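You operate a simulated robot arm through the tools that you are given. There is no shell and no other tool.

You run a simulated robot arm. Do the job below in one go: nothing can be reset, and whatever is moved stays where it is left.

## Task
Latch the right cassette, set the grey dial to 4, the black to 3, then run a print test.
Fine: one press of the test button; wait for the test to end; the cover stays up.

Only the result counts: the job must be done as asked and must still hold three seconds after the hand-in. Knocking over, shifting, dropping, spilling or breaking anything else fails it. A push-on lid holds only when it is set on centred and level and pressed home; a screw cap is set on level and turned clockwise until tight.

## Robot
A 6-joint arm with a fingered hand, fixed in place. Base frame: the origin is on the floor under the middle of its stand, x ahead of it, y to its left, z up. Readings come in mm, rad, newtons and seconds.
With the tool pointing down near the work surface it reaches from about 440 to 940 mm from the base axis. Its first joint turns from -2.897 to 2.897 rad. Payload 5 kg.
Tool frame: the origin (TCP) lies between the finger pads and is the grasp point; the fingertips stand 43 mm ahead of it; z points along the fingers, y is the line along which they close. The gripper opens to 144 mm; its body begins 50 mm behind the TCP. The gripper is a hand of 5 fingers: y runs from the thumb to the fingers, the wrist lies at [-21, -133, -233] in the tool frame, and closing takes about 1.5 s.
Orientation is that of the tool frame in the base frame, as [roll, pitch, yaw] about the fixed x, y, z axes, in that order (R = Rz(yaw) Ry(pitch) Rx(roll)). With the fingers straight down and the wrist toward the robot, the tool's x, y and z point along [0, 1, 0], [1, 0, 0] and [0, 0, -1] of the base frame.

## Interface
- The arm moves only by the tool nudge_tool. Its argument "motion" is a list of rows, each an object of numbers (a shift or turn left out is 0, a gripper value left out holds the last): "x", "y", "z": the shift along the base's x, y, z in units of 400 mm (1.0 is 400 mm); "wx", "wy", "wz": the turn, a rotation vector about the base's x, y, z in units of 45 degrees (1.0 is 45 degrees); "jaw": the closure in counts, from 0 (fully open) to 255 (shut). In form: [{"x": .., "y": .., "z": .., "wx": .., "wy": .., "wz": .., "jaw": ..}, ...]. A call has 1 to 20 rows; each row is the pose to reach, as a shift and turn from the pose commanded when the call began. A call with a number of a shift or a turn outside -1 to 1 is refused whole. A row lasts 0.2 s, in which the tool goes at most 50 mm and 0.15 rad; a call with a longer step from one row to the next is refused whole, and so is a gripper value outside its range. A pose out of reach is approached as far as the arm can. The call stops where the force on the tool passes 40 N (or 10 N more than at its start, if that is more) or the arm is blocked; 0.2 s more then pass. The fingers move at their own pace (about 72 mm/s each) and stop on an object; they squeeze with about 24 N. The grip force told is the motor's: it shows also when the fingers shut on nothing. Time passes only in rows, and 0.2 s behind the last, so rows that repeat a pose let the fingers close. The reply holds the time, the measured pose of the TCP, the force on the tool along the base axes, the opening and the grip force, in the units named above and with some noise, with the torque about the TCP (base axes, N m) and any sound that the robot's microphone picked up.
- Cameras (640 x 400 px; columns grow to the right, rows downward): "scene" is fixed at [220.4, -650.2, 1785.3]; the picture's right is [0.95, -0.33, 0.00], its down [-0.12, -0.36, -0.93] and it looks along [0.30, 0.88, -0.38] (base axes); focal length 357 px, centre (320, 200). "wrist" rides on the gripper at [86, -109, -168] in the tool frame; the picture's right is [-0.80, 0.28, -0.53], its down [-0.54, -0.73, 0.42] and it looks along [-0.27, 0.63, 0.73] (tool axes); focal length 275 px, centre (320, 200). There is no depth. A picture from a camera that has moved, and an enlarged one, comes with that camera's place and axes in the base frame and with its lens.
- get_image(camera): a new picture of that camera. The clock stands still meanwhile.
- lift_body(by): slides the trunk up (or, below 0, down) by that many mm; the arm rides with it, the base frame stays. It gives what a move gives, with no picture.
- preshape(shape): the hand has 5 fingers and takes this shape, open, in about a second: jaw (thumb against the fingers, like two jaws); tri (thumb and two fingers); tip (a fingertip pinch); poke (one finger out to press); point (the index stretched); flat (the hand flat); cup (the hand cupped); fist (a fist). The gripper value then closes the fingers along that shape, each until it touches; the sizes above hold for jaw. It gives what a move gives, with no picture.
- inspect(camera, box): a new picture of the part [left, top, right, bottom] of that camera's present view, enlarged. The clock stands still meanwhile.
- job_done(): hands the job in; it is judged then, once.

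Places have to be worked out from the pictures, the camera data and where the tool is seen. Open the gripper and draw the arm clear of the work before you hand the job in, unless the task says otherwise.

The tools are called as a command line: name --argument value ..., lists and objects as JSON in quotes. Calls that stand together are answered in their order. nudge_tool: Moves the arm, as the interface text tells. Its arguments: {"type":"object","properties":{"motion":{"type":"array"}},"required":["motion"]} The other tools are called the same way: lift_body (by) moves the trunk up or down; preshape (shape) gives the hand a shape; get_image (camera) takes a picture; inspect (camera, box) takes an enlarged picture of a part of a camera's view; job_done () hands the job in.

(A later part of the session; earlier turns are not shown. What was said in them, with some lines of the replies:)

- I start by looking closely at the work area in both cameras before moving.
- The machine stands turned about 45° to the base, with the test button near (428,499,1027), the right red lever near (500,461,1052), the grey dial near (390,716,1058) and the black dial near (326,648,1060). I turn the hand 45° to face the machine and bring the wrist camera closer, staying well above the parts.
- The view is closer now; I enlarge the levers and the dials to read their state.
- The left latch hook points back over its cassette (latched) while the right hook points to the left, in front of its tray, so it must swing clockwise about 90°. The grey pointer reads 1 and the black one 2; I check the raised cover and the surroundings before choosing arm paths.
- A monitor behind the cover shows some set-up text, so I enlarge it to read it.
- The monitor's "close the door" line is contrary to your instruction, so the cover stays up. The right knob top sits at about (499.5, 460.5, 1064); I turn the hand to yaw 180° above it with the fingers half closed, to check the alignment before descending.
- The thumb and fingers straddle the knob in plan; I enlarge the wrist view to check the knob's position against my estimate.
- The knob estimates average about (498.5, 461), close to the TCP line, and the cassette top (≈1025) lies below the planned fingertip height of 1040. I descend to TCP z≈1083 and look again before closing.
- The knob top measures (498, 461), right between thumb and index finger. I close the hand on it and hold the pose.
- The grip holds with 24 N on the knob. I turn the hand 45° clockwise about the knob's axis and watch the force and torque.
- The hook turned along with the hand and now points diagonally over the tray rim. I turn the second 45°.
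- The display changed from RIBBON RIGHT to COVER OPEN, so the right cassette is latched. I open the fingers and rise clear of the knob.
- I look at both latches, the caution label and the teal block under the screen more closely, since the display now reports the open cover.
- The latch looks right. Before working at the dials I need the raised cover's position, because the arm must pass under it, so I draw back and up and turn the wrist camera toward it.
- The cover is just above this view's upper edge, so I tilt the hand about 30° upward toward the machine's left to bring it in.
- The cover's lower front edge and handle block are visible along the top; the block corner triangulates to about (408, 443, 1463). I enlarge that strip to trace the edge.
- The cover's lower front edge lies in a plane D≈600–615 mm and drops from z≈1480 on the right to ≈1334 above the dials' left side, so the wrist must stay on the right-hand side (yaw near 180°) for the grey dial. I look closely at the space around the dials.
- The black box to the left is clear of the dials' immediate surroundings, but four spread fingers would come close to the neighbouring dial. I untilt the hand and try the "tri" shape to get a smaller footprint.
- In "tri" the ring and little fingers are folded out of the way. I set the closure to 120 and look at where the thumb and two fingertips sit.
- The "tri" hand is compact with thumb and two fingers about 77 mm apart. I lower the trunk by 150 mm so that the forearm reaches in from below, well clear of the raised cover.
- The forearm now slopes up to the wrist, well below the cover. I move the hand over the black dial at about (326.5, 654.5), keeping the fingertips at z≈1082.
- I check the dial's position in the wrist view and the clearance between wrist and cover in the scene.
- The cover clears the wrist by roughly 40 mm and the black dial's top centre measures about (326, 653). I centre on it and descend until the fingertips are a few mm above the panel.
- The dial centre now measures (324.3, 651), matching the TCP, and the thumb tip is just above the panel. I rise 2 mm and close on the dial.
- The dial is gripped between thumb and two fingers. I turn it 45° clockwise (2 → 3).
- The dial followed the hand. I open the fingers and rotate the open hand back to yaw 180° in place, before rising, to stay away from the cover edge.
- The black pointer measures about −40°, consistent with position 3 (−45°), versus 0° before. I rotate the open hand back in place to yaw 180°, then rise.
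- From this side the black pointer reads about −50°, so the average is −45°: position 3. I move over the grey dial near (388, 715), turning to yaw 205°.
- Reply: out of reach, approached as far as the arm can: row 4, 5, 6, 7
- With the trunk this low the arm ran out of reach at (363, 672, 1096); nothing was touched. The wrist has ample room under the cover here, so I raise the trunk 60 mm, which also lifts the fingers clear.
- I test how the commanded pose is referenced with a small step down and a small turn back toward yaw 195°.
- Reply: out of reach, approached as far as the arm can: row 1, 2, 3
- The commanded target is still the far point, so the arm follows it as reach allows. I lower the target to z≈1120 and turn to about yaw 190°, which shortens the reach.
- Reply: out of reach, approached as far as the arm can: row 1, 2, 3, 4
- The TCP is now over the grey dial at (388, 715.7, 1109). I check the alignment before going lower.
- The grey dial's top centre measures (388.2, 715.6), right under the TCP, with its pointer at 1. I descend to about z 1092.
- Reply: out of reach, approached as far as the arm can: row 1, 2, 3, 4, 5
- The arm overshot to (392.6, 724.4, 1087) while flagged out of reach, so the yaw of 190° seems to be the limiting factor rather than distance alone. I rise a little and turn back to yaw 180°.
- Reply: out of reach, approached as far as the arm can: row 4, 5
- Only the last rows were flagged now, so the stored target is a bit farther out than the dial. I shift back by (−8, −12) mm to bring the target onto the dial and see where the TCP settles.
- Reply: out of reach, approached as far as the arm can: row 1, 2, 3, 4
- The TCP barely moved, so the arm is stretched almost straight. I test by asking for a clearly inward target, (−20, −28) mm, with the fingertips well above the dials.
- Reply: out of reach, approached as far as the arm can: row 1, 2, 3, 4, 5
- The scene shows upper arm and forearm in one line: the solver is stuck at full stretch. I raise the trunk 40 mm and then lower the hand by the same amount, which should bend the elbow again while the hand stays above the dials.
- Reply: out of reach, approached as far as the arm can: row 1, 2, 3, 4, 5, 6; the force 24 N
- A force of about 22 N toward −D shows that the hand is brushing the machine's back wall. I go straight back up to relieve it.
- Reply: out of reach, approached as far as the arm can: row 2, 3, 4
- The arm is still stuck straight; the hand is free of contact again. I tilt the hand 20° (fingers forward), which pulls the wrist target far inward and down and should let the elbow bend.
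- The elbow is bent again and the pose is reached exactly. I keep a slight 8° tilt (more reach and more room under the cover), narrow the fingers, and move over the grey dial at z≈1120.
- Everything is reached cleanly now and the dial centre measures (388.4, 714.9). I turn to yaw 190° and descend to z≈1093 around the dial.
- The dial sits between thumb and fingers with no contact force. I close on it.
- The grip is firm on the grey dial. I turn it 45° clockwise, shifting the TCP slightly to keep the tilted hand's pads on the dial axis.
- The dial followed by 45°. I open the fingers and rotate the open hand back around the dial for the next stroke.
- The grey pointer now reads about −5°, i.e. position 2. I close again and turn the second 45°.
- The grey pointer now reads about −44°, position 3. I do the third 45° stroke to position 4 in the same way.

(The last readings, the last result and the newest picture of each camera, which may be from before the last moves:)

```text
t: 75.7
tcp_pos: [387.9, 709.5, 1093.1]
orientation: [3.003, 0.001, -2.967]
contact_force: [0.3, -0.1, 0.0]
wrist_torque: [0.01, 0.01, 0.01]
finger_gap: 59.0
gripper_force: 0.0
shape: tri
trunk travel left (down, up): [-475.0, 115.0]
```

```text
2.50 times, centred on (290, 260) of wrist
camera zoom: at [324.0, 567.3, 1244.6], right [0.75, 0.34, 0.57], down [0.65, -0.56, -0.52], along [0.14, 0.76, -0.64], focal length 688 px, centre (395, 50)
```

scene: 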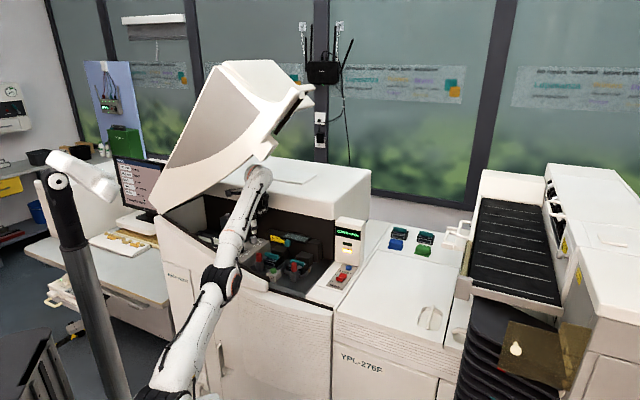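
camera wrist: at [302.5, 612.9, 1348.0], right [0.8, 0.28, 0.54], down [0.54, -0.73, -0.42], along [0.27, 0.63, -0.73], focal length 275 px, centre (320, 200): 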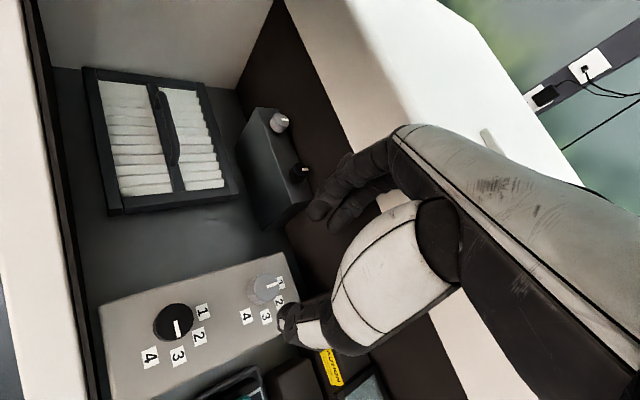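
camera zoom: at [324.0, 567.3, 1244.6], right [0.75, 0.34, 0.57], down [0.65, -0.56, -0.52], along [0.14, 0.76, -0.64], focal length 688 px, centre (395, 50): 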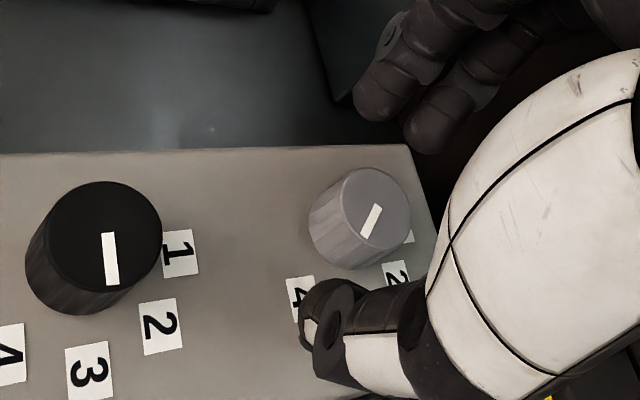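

The grey pointer now reads −90°: position 4. I rise clear of the dial and check the display.

nudge_tool --motion '[{"z": 0.03}, {"z": 0.06}, {"z": 0.085}, {"z": 0.085}]'

get_image --camera "wrist"

inspect --camera "scene" --box '[230, 190, 380, 310]'

inspect --camera "scene" --box '[105, 145, 175, 215]'

```text
t: 76.7
tcp_pos: [386.0, 710.7, 1127.7]
orientation: [3.004, -0.001, -2.967]
contact_force: [-0.3, -0.3, 0.1]
wrist_torque: [-0.01, 0.02, 0.01]
finger_gap: 59.1
gripper_force: 0.0
shape: tri
trunk travel left (down, up): [-475.0, 115.0]
```

```text
taken
camera wrist: at [323.4, 567.6, 1278.6], right [0.75, 0.34, 0.57], down [0.65, -0.56, -0.52], along [0.14, 0.76, -0.64], focal length 275 px, centre (320, 200)
```

wrist: 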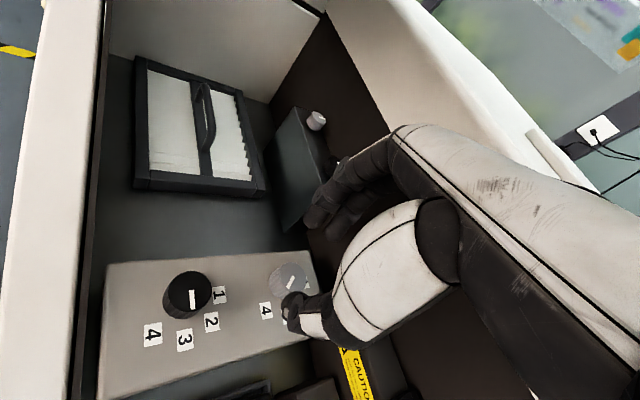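

```text
3.33 times, centred on (305, 250) of scene
camera zoom: at [220.4, -650.2, 1785.3], right [0.95, -0.33, 0.0], down [-0.12, -0.36, -0.93], along [0.3, 0.88, -0.38], focal length 1189 px, centre (370, 33)
```

zoom: 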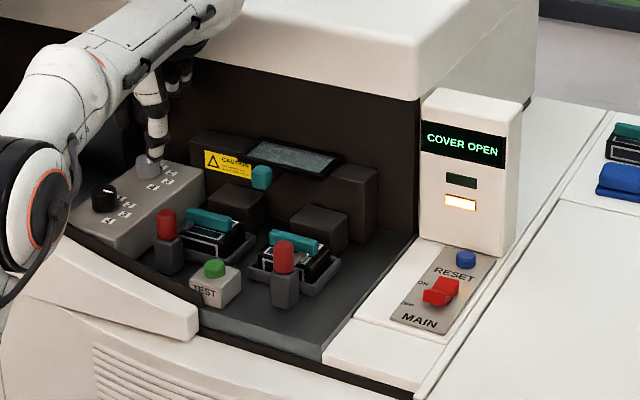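

```text
5.71 times, centred on (140, 180) of scene
camera zoom: at [220.4, -650.2, 1785.3], right [0.95, -0.33, 0.0], down [-0.12, -0.36, -0.93], along [0.3, 0.88, -0.38], focal length 2039 px, centre (1349, 314)
```

zoom: 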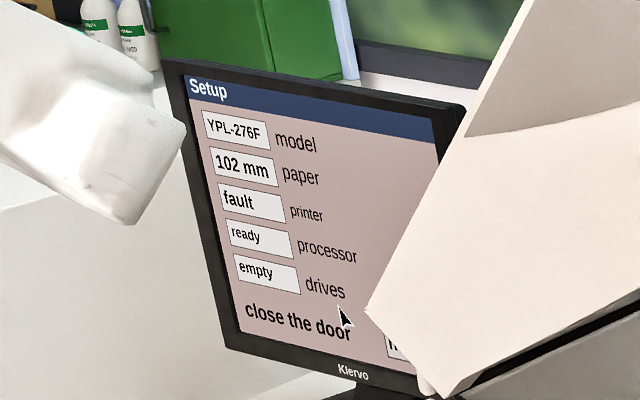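

Both dials read as asked, and the display still shows COVER OPEN, which is expected because the cover must stay up. I draw the hand back out from under the cover toward the front, untilting it on the way.

nudge_tool --motion '[{"x": 0.01, "y": -0.06, "z": 0, "wx": -0.03, "wy": -0.005}, {"x": 0.025, "y": -0.14, "z": 0, "wx": -0.06, "wy": -0.01}, {"x": 0.04, "y": -0.23, "z": 0, "wx": -0.09, "wy": -0.015}, {"x": 0.055, "y": -0.33, "z": 0.02, "wx": -0.12, "wy": -0.02}, {"x": 0.07, "y": -0.43, "z": 0.05, "wx": -0.15, "wy": -0.025}, {"x": 0.09, "y": -0.53, "z": 0.08, "wx": -0.175, "wy": -0.031}, {"x": 0.11, "y": -0.62, "z": 0.11, "wx": -0.175, "wy": -0.031}, {"x": 0.11, "y": -0.65, "z": 0.13, "wx": -0.175, "wy": -0.031}, {"x": 0.11, "y": -0.65, "z": 0.13, "wx": -0.175, "wy": -0.031}]'

preshape --shape "poke"

get_image --camera "wrist"

inspect --camera "scene" --box '[200, 160, 360, 300]'

```text
t: 78.7
tcp_pos: [433.0, 449.3, 1179.7]
orientation: [3.141, 0.001, -2.967]
contact_force: [0.3, 0.7, 0.1]
wrist_torque: [0.0, -0.03, 0.0]
finger_gap: 59.2
gripper_force: 0.0
shape: tri
trunk travel left (down, up): [-475.0, 115.0]
```

```text
t: 79.6
tcp_pos: [433.9, 450.5, 1179.0]
orientation: [3.139, -0.001, -2.968]
contact_force: [0.1, 0.6, -0.2]
wrist_torque: [-0.04, 0.01, 0.05]
finger_gap: 0.0
gripper_force: 0.0
shape: poke
trunk travel left (down, up): [-475.0, 115.0]
```

```text
taken
camera wrist: at [366.4, 329.2, 1347.4], right [0.73, 0.42, 0.53], down [0.66, -0.62, -0.42], along [0.15, 0.66, -0.73], focal length 275 px, centre (320, 200)
```

wrist: 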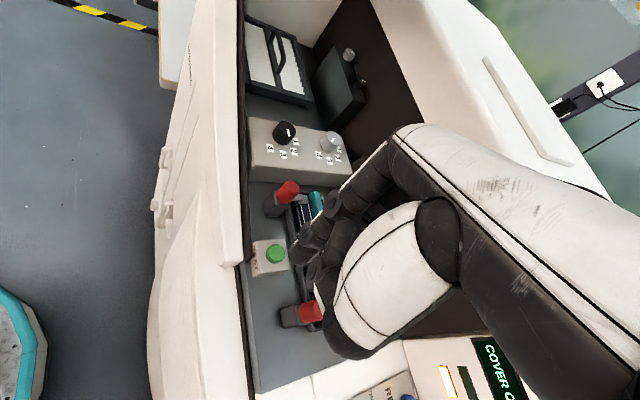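

```text
2.86 times, centred on (280, 230) of scene
camera zoom: at [220.4, -650.2, 1785.3], right [0.95, -0.33, 0.0], down [-0.12, -0.36, -0.93], along [0.3, 0.88, -0.38], focal length 1020 px, centre (434, 114)
```

zoom: 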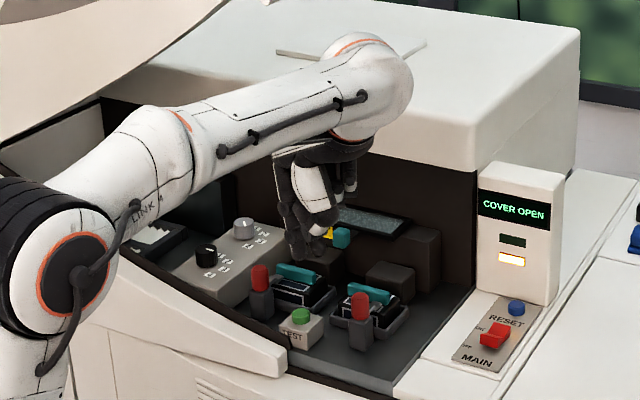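

I zoom in on the dials for confirmation, and on the hand to find the extended fingertip in the "poke" shape.

inspect --camera "wrist" --box '[240, 100, 360, 180]'

inspect --camera "wrist" --box '[220, 160, 420, 360]'

inspect --camera "scene" --box '[250, 190, 330, 290]'

```text
5.00 times, centred on (300, 140) of wrist
camera zoom: at [366.4, 329.2, 1347.4], right [0.73, 0.42, 0.53], down [0.66, -0.62, -0.42], along [0.15, 0.66, -0.73], focal length 1376 px, centre (420, 500)
```

zoom: 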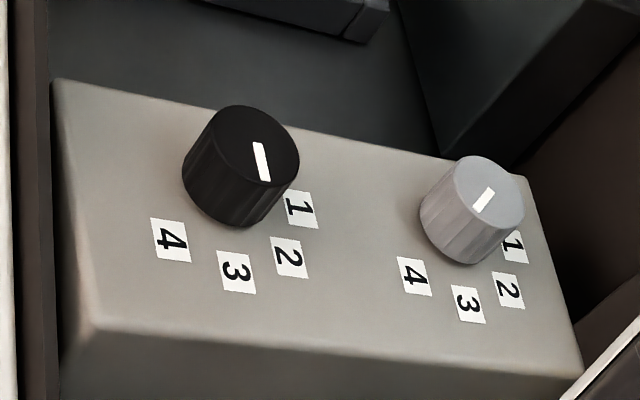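

```text
2.00 times, centred on (320, 260) of wrist
camera zoom: at [366.4, 329.2, 1347.4], right [0.73, 0.42, 0.53], down [0.66, -0.62, -0.42], along [0.15, 0.66, -0.73], focal length 551 px, centre (320, 80)
```

zoom: 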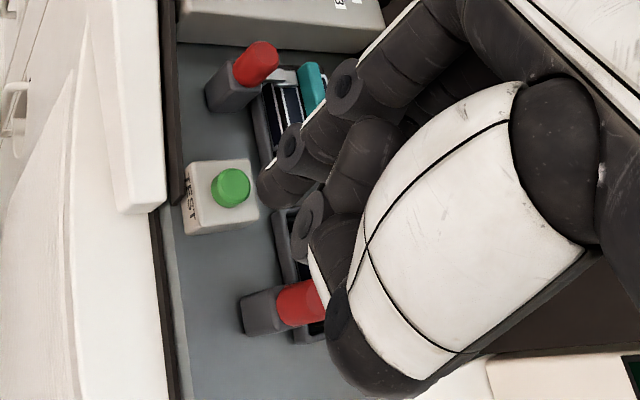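

```text
4.00 times, centred on (290, 240) of scene
camera zoom: at [220.4, -650.2, 1785.3], right [0.95, -0.33, 0.0], down [-0.12, -0.36, -0.93], along [0.3, 0.88, -0.38], focal length 1427 px, centre (440, 40)
```

zoom: 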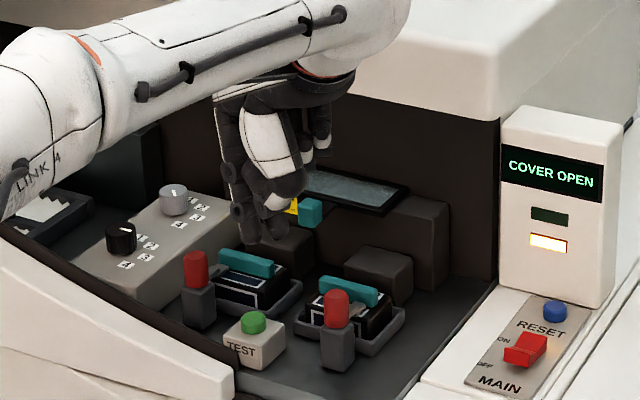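

Both pointers confirm: black ≈ −47° (3), grey ≈ −89° (4). The poke fingertip lies about 16 mm to the tool's +x side and 40 mm ahead of the TCP, so I bring it above the test button (≈(428, 504)), still 45 mm high, to check the aim.

nudge_tool --motion '[{"x": 0.005, "y": 0.03, "z": -0.03}, {"x": 0.01, "y": 0.06, "z": -0.06}, {"x": 0.015, "y": 0.09, "z": -0.1}, {"x": 0.02, "y": 0.12, "z": -0.13}, {"x": 0.026, "y": 0.141, "z": -0.16}, {"x": 0.026, "y": 0.141, "z": -0.1725}, {"x": 0.026, "y": 0.141, "z": -0.1725}]'

inspect --camera "wrist" --box '[200, 170, 380, 350]'

inspect --camera "scene" --box '[250, 210, 330, 290]'

```text
t: 81.2
tcp_pos: [442.8, 507.6, 1110.7]
orientation: [3.14, 0.0, -2.967]
contact_force: [0.3, -0.4, 0.5]
wrist_torque: [0.0, 0.01, 0.02]
finger_gap: 0.0
gripper_force: 0.0
shape: poke
trunk travel left (down, up): [-475.0, 115.0]
```

```text
2.22 times, centred on (290, 260) of wrist
camera zoom: at [374.9, 385.8, 1277.9], right [0.73, 0.42, 0.53], down [0.66, -0.62, -0.42], along [0.15, 0.66, -0.73], focal length 612 px, centre (387, 67)
```

zoom: 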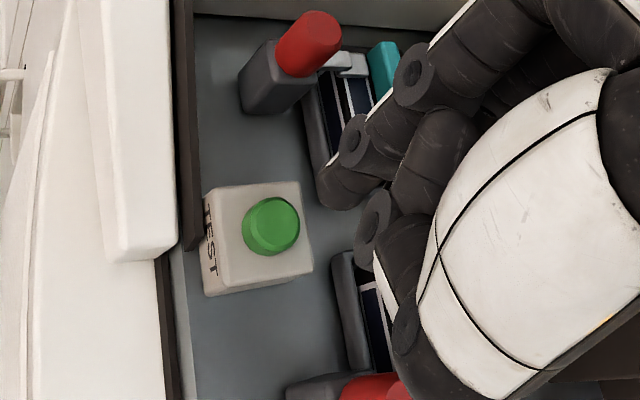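

```text
5.00 times, centred on (290, 250) of scene
camera zoom: at [220.4, -650.2, 1785.3], right [0.95, -0.33, 0.0], down [-0.12, -0.36, -0.93], along [0.3, 0.88, -0.38], focal length 1784 px, centre (470, -50)
```

zoom: 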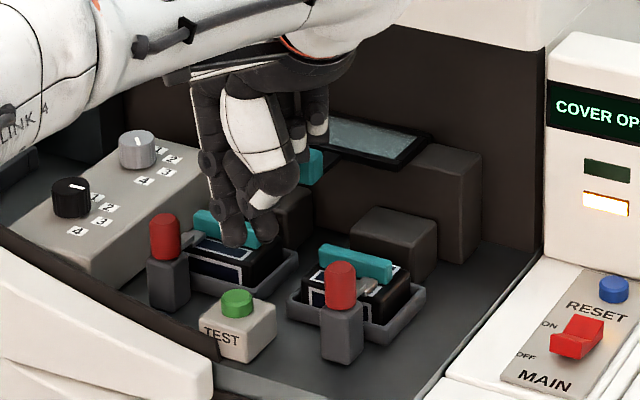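

The fingertip is about (428, 505) in plan and the button about (426, 502), top at z≈1026. I correct by (−2, −3) mm and descend to roughly 10 mm above the button.

nudge_tool --motion '[{"x": -0.005, "y": -0.0075, "z": -0.02}, {"x": -0.005, "y": -0.0075, "z": -0.045}, {"x": -0.005, "y": -0.0075, "z": -0.065}, {"x": -0.005, "y": -0.0075, "z": -0.08}, {"x": -0.005, "y": -0.0075, "z": -0.08}]'

inspect --camera "wrist" --box '[220, 180, 380, 340]'

inspect --camera "scene" --box '[255, 220, 325, 290]'

```text
t: 82.4
tcp_pos: [442.4, 503.5, 1078.8]
orientation: [3.141, -0.001, -2.966]
contact_force: [0.7, 0.3, 0.6]
wrist_torque: [-0.01, -0.02, 0.02]
finger_gap: 0.0
gripper_force: 0.1
shape: poke
trunk travel left (down, up): [-475.0, 115.0]
```

```text
2.50 times, centred on (300, 260) of wrist
camera zoom: at [373.9, 382.5, 1246.8], right [0.73, 0.42, 0.53], down [0.66, -0.62, -0.42], along [0.15, 0.66, -0.73], focal length 688 px, centre (370, 50)
```

zoom: 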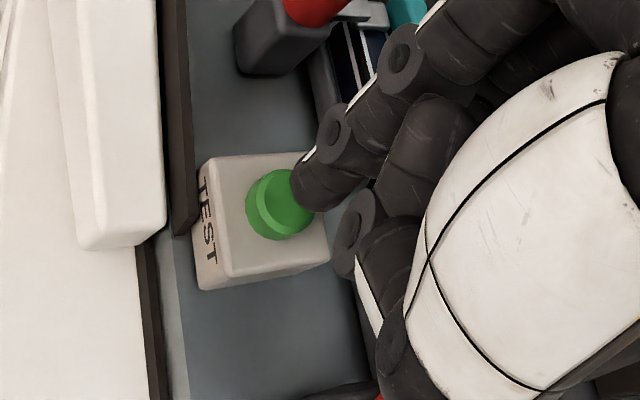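

```text
5.71 times, centred on (290, 255) of scene
camera zoom: at [220.4, -650.2, 1785.3], right [0.95, -0.33, 0.0], down [-0.12, -0.36, -0.93], along [0.3, 0.88, -0.38], focal length 2039 px, centre (491, -114)
```

zoom: 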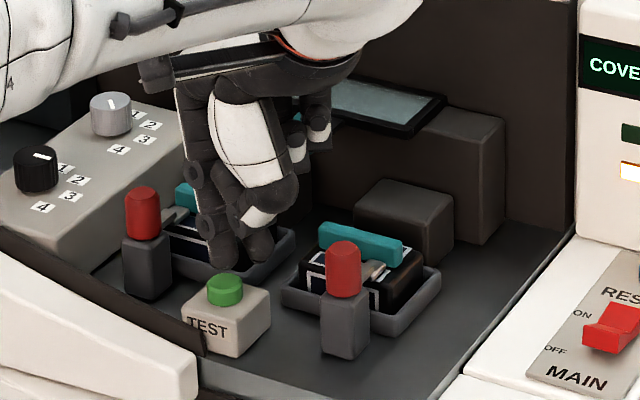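

Fingertip and button agree within 1 mm. I lower in small steps until I feel the button.

nudge_tool --motion '[{"z": -0.01}, {"z": -0.015}, {"z": -0.02}, {"z": -0.025}]'

inspect --camera "scene" --box '[255, 200, 365, 290]'

```text
t: 83.4
tcp_pos: [441.4, 503.3, 1069.3]
orientation: [-3.14, 0.0, -2.967]
contact_force: [-0.1, -1.0, 2.1]
wrist_torque: [0.02, 0.0, 0.0]
finger_gap: 0.0
gripper_force: 0.1
shape: poke
trunk travel left (down, up): [-475.0, 115.0]
```

```text
4.44 times, centred on (310, 245) of scene
camera zoom: at [220.4, -650.2, 1785.3], right [0.95, -0.33, 0.0], down [-0.12, -0.36, -0.93], along [0.3, 0.88, -0.38], focal length 1586 px, centre (364, 0)
```

zoom: 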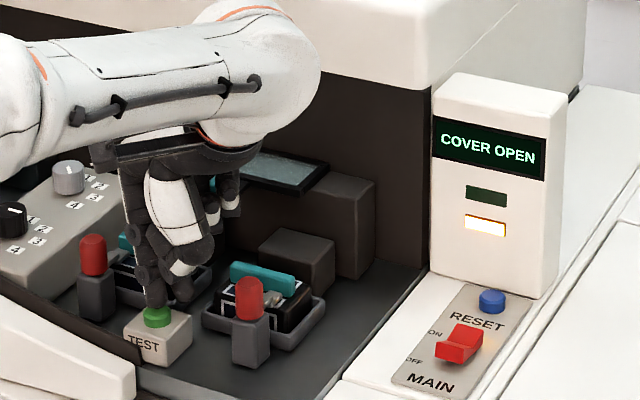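

A first 2 N of contact appears at TCP z≈1069. I press on by another 4 mm and watch for the force and any sound.

nudge_tool --motion '[{"z": -0.004}, {"z": -0.007}, {"z": -0.01}, {"z": -0.01}]'

inspect --camera "scene" --box '[255, 200, 365, 290]'

```text
t: 84.4
tcp_pos: [441.1, 504.4, 1066.1]
orientation: [3.14, 0.001, -2.967]
contact_force: [2.2, 1.8, 8.4]
wrist_torque: [0.08, 0.04, -0.02]
finger_gap: 0.2
gripper_force: 0.1
shape: poke
trunk travel left (down, up): [-475.0, 115.0]
heard: click
```

```text
4.44 times, centred on (310, 245) of scene
camera zoom: at [220.4, -650.2, 1785.3], right [0.95, -0.33, 0.0], down [-0.12, -0.36, -0.93], along [0.3, 0.88, -0.38], focal length 1586 px, centre (364, 0)
```

zoom: 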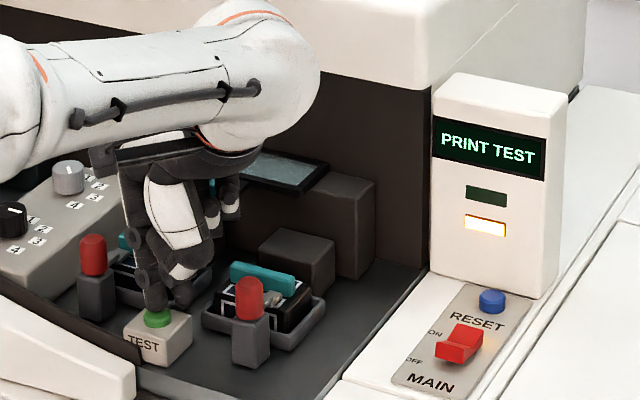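

The button clicked and the display shows PRINT TEST. I lift the finger straight up, well clear of the button.

nudge_tool --motion '[{"z": 0.03}, {"z": 0.08}, {"z": 0.15}, {"z": 0.22}, {"z": 0.28}, {"z": 0.28}]'

inspect --camera "scene" --box '[255, 200, 365, 290]'

```text
t: 85.8
tcp_pos: [438.3, 504.0, 1178.1]
orientation: [3.141, 0.003, -2.968]
contact_force: [0.2, 0.1, 0.5]
wrist_torque: [-0.01, 0.0, -0.01]
finger_gap: 0.2
gripper_force: 0.0
shape: poke
trunk travel left (down, up): [-475.0, 115.0]
```

```text
4.44 times, centred on (310, 245) of scene
camera zoom: at [220.4, -650.2, 1785.3], right [0.95, -0.33, 0.0], down [-0.12, -0.36, -0.93], along [0.3, 0.88, -0.38], focal length 1586 px, centre (364, 0)
```

zoom: 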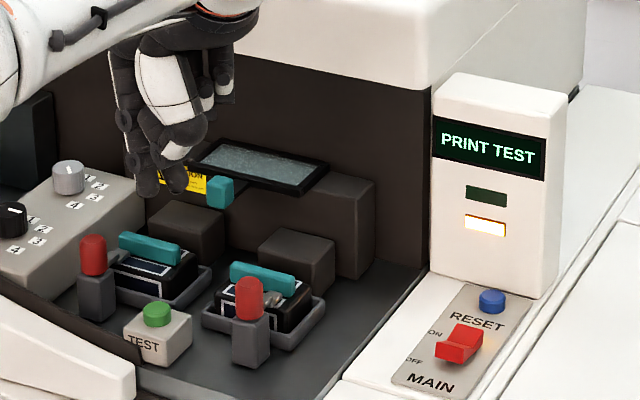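

The test is running. I draw the arm back in front of the machine while waiting.

nudge_tool --motion '[{"x": -0.01, "y": -0.06, "z": 0.02}, {"x": -0.02, "y": -0.13, "z": 0.05}, {"x": -0.04, "y": -0.2, "z": 0.08}, {"x": -0.06, "y": -0.27, "z": 0.12}, {"x": -0.08, "y": -0.34, "z": 0.16}, {"x": -0.1, "y": -0.4, "z": 0.2}, {"x": -0.1, "y": -0.4, "z": 0.2}, {"x": -0.1, "y": -0.4, "z": 0.2}, {"x": -0.1, "y": -0.4, "z": 0.2}, {"x": -0.1, "y": -0.4, "z": 0.2}]'

get_image --camera "scene"

inspect --camera "scene" --box '[190, 200, 370, 310]'

```text
t: 88.0
tcp_pos: [400.1, 342.3, 1256.8]
orientation: [3.141, 0.0, -2.969]
contact_force: [-0.3, 0.2, -0.8]
wrist_torque: [-0.03, 0.01, 0.0]
finger_gap: 0.0
gripper_force: 0.1
shape: poke
trunk travel left (down, up): [-475.0, 115.0]
```

```text
taken
```

scene: 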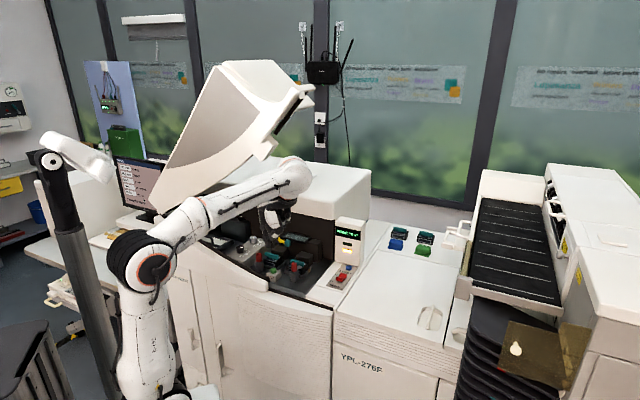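

```text
3.56 times, centred on (280, 255) of scene
camera zoom: at [220.4, -650.2, 1785.3], right [0.95, -0.33, 0.0], down [-0.12, -0.36, -0.93], along [0.3, 0.88, -0.38], focal length 1269 px, centre (462, 4)
```

zoom: 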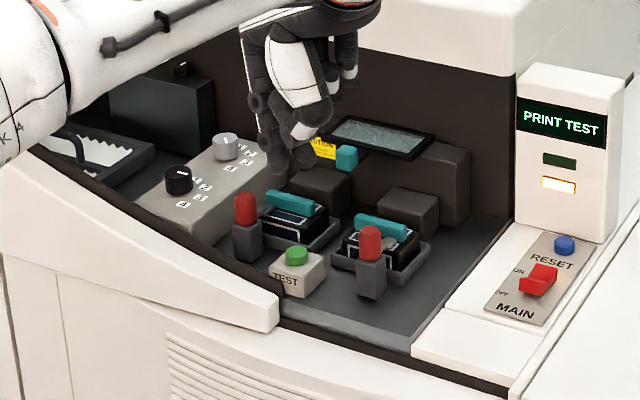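

The arm is in front of the machine and the display still reads PRINT TEST. I open the hand to the jaw shape and wait with repeated hold rows.

preshape --shape "jaw"

nudge_tool --motion '[{"jaw": 0}, {"jaw": 0}, {"jaw": 0}, {"jaw": 0}, {"jaw": 0}, {"jaw": 0}, {"jaw": 0}, {"jaw": 0}, {"jaw": 0}, {"jaw": 0}, {"jaw": 0}, {"jaw": 0}, {"jaw": 0}, {"jaw": 0}, {"jaw": 0}, {"jaw": 0}, {"jaw": 0}, {"jaw": 0}, {"jaw": 0}, {"jaw": 0}]'

inspect --camera "scene" --box '[190, 200, 370, 310]'

```text
t: 88.9
tcp_pos: [399.7, 343.4, 1258.1]
orientation: [3.141, 0.0, -2.966]
contact_force: [-0.4, 0.4, 0.0]
wrist_torque: [-0.02, 0.01, 0.0]
finger_gap: 143.8
gripper_force: 0.0
shape: jaw
trunk travel left (down, up): [-475.0, 115.0]
```

```text
t: 93.1
tcp_pos: [400.5, 343.6, 1258.2]
orientation: [-3.14, 0.001, -2.967]
contact_force: [1.2, 0.1, 0.4]
wrist_torque: [0.04, 0.01, 0.03]
finger_gap: 143.8
gripper_force: 0.1
shape: jaw
trunk travel left (down, up): [-475.0, 115.0]
```

```text
3.56 times, centred on (280, 255) of scene
camera zoom: at [220.4, -650.2, 1785.3], right [0.95, -0.33, 0.0], down [-0.12, -0.36, -0.93], along [0.3, 0.88, -0.38], focal length 1269 px, centre (462, 4)
```

zoom: 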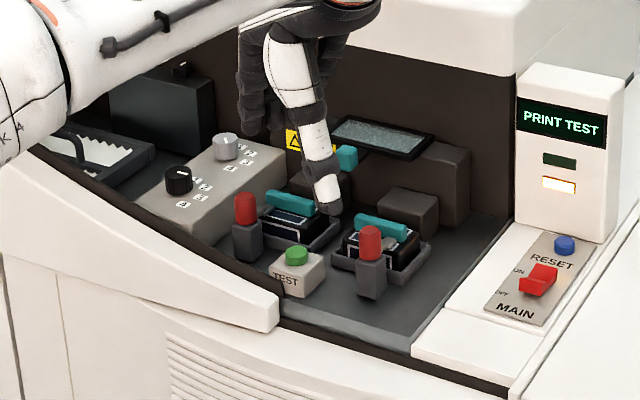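

Still PRINT TEST after about 9 seconds, so I keep waiting.

nudge_tool --motion '[{"jaw": 0}, {"jaw": 0}, {"jaw": 0}, {"jaw": 0}, {"jaw": 0}, {"jaw": 0}, {"jaw": 0}, {"jaw": 0}, {"jaw": 0}, {"jaw": 0}, {"jaw": 0}, {"jaw": 0}, {"jaw": 0}, {"jaw": 0}, {"jaw": 0}, {"jaw": 0}, {"jaw": 0}, {"jaw": 0}, {"jaw": 0}, {"jaw": 0}]'

inspect --camera "scene" --box '[310, 210, 370, 260]'

```text
t: 97.3
tcp_pos: [401.1, 343.1, 1257.7]
orientation: [3.141, -0.002, -2.967]
contact_force: [-0.5, -0.2, -0.3]
wrist_torque: [0.02, 0.02, 0.0]
finger_gap: 144.1
gripper_force: 0.1
shape: jaw
trunk travel left (down, up): [-475.0, 115.0]
```

```text
8.00 times, centred on (340, 235) of scene
camera zoom: at [220.4, -650.2, 1785.3], right [0.95, -0.33, 0.0], down [-0.12, -0.36, -0.93], along [0.3, 0.88, -0.38], focal length 2854 px, centre (160, -80)
```

zoom: 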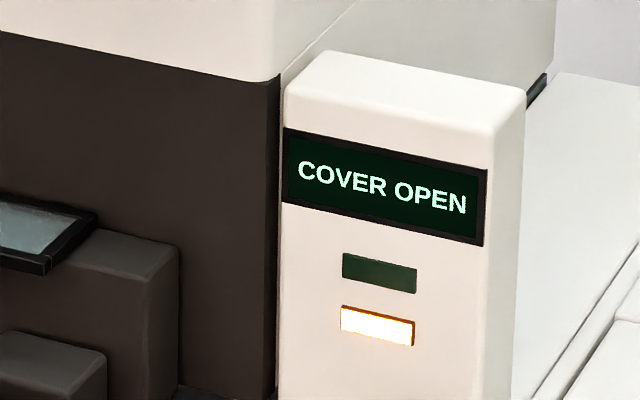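

The display returned to COVER OPEN, so the test has ended. I draw the arm farther back and check latch, dials and cover one last time.

nudge_tool --motion '[{"x": -0.03, "y": -0.03, "z": 0.03}, {"x": -0.07, "y": -0.06, "z": 0.07}, {"x": -0.11, "y": -0.09, "z": 0.11}, {"x": -0.15, "y": -0.12, "z": 0.15}, {"x": -0.15, "y": -0.12, "z": 0.15}, {"x": -0.15, "y": -0.12, "z": 0.15}]'

get_image --camera "scene"

inspect --camera "scene" --box '[200, 200, 370, 310]'

get_image --camera "wrist"

```text
t: 98.7
tcp_pos: [340.1, 296.1, 1314.8]
orientation: [3.141, 0.0, -2.967]
contact_force: [0.3, -0.4, 0.9]
wrist_torque: [-0.02, -0.01, 0.01]
finger_gap: 143.9
gripper_force: 0.0
shape: jaw
trunk travel left (down, up): [-475.0, 115.0]
```

```text
taken
```

scene: 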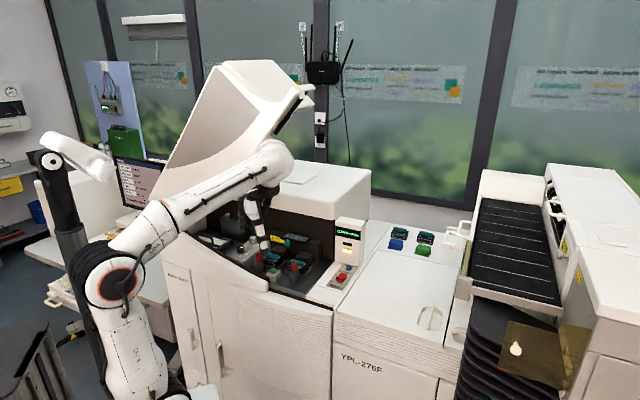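

```text
3.64 times, centred on (285, 255) of scene
camera zoom: at [220.4, -650.2, 1785.3], right [0.95, -0.33, 0.0], down [-0.12, -0.36, -0.93], along [0.3, 0.88, -0.38], focal length 1298 px, centre (447, 0)
```

zoom: 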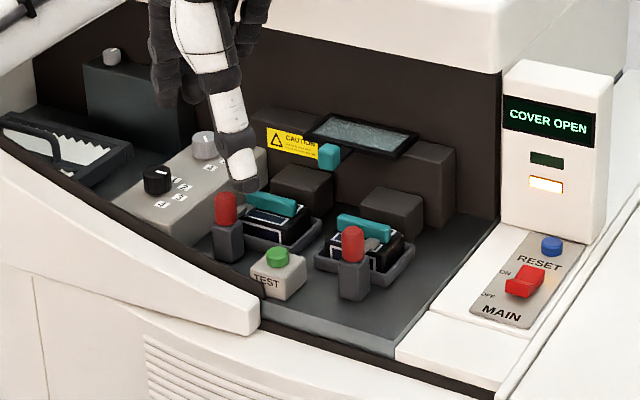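

```text
taken
camera wrist: at [272.5, 174.8, 1484.1], right [0.73, 0.42, 0.53], down [0.66, -0.62, -0.42], along [0.15, 0.66, -0.73], focal length 275 px, centre (320, 200)
```

wrist: 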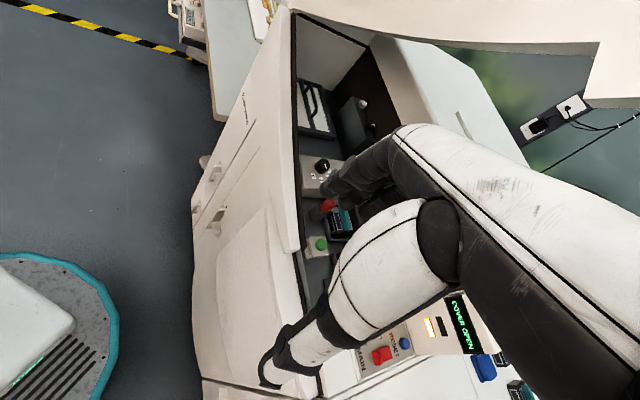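

The test ended after a single press, the cover is still up, and both dials and the right latch are as set. The hand is open and clear of the machine, so I hand the job in.

job_done

```text
The job is handed in.
```

The right cassette is latched, the grey dial is at 4, the black dial is at 3, and the print test has run to its end.

- **Latch:** the display dropped its RIBBON RIGHT warning once the right lever was turned over the cassette.
- **Dials:** I measured both pointers in the pictures, and each was within about 2° of its mark.
- **Test:** I pressed the button once and heard one click. The display showed PRINT TEST for about 9 to 13 seconds, then returned to COVER OPEN.
- **Cover:** it is still up. The setup monitor asks to close the door and shows a printer fault. I left the cover up, as you asked.

While I was moving to the grey dial, the arm briefly overextended and the hand pressed the machine's back wall with about 24 N. I backed off at once and saw nothing moved or damaged in the later pictures.

The hand is open and clear of the machine.
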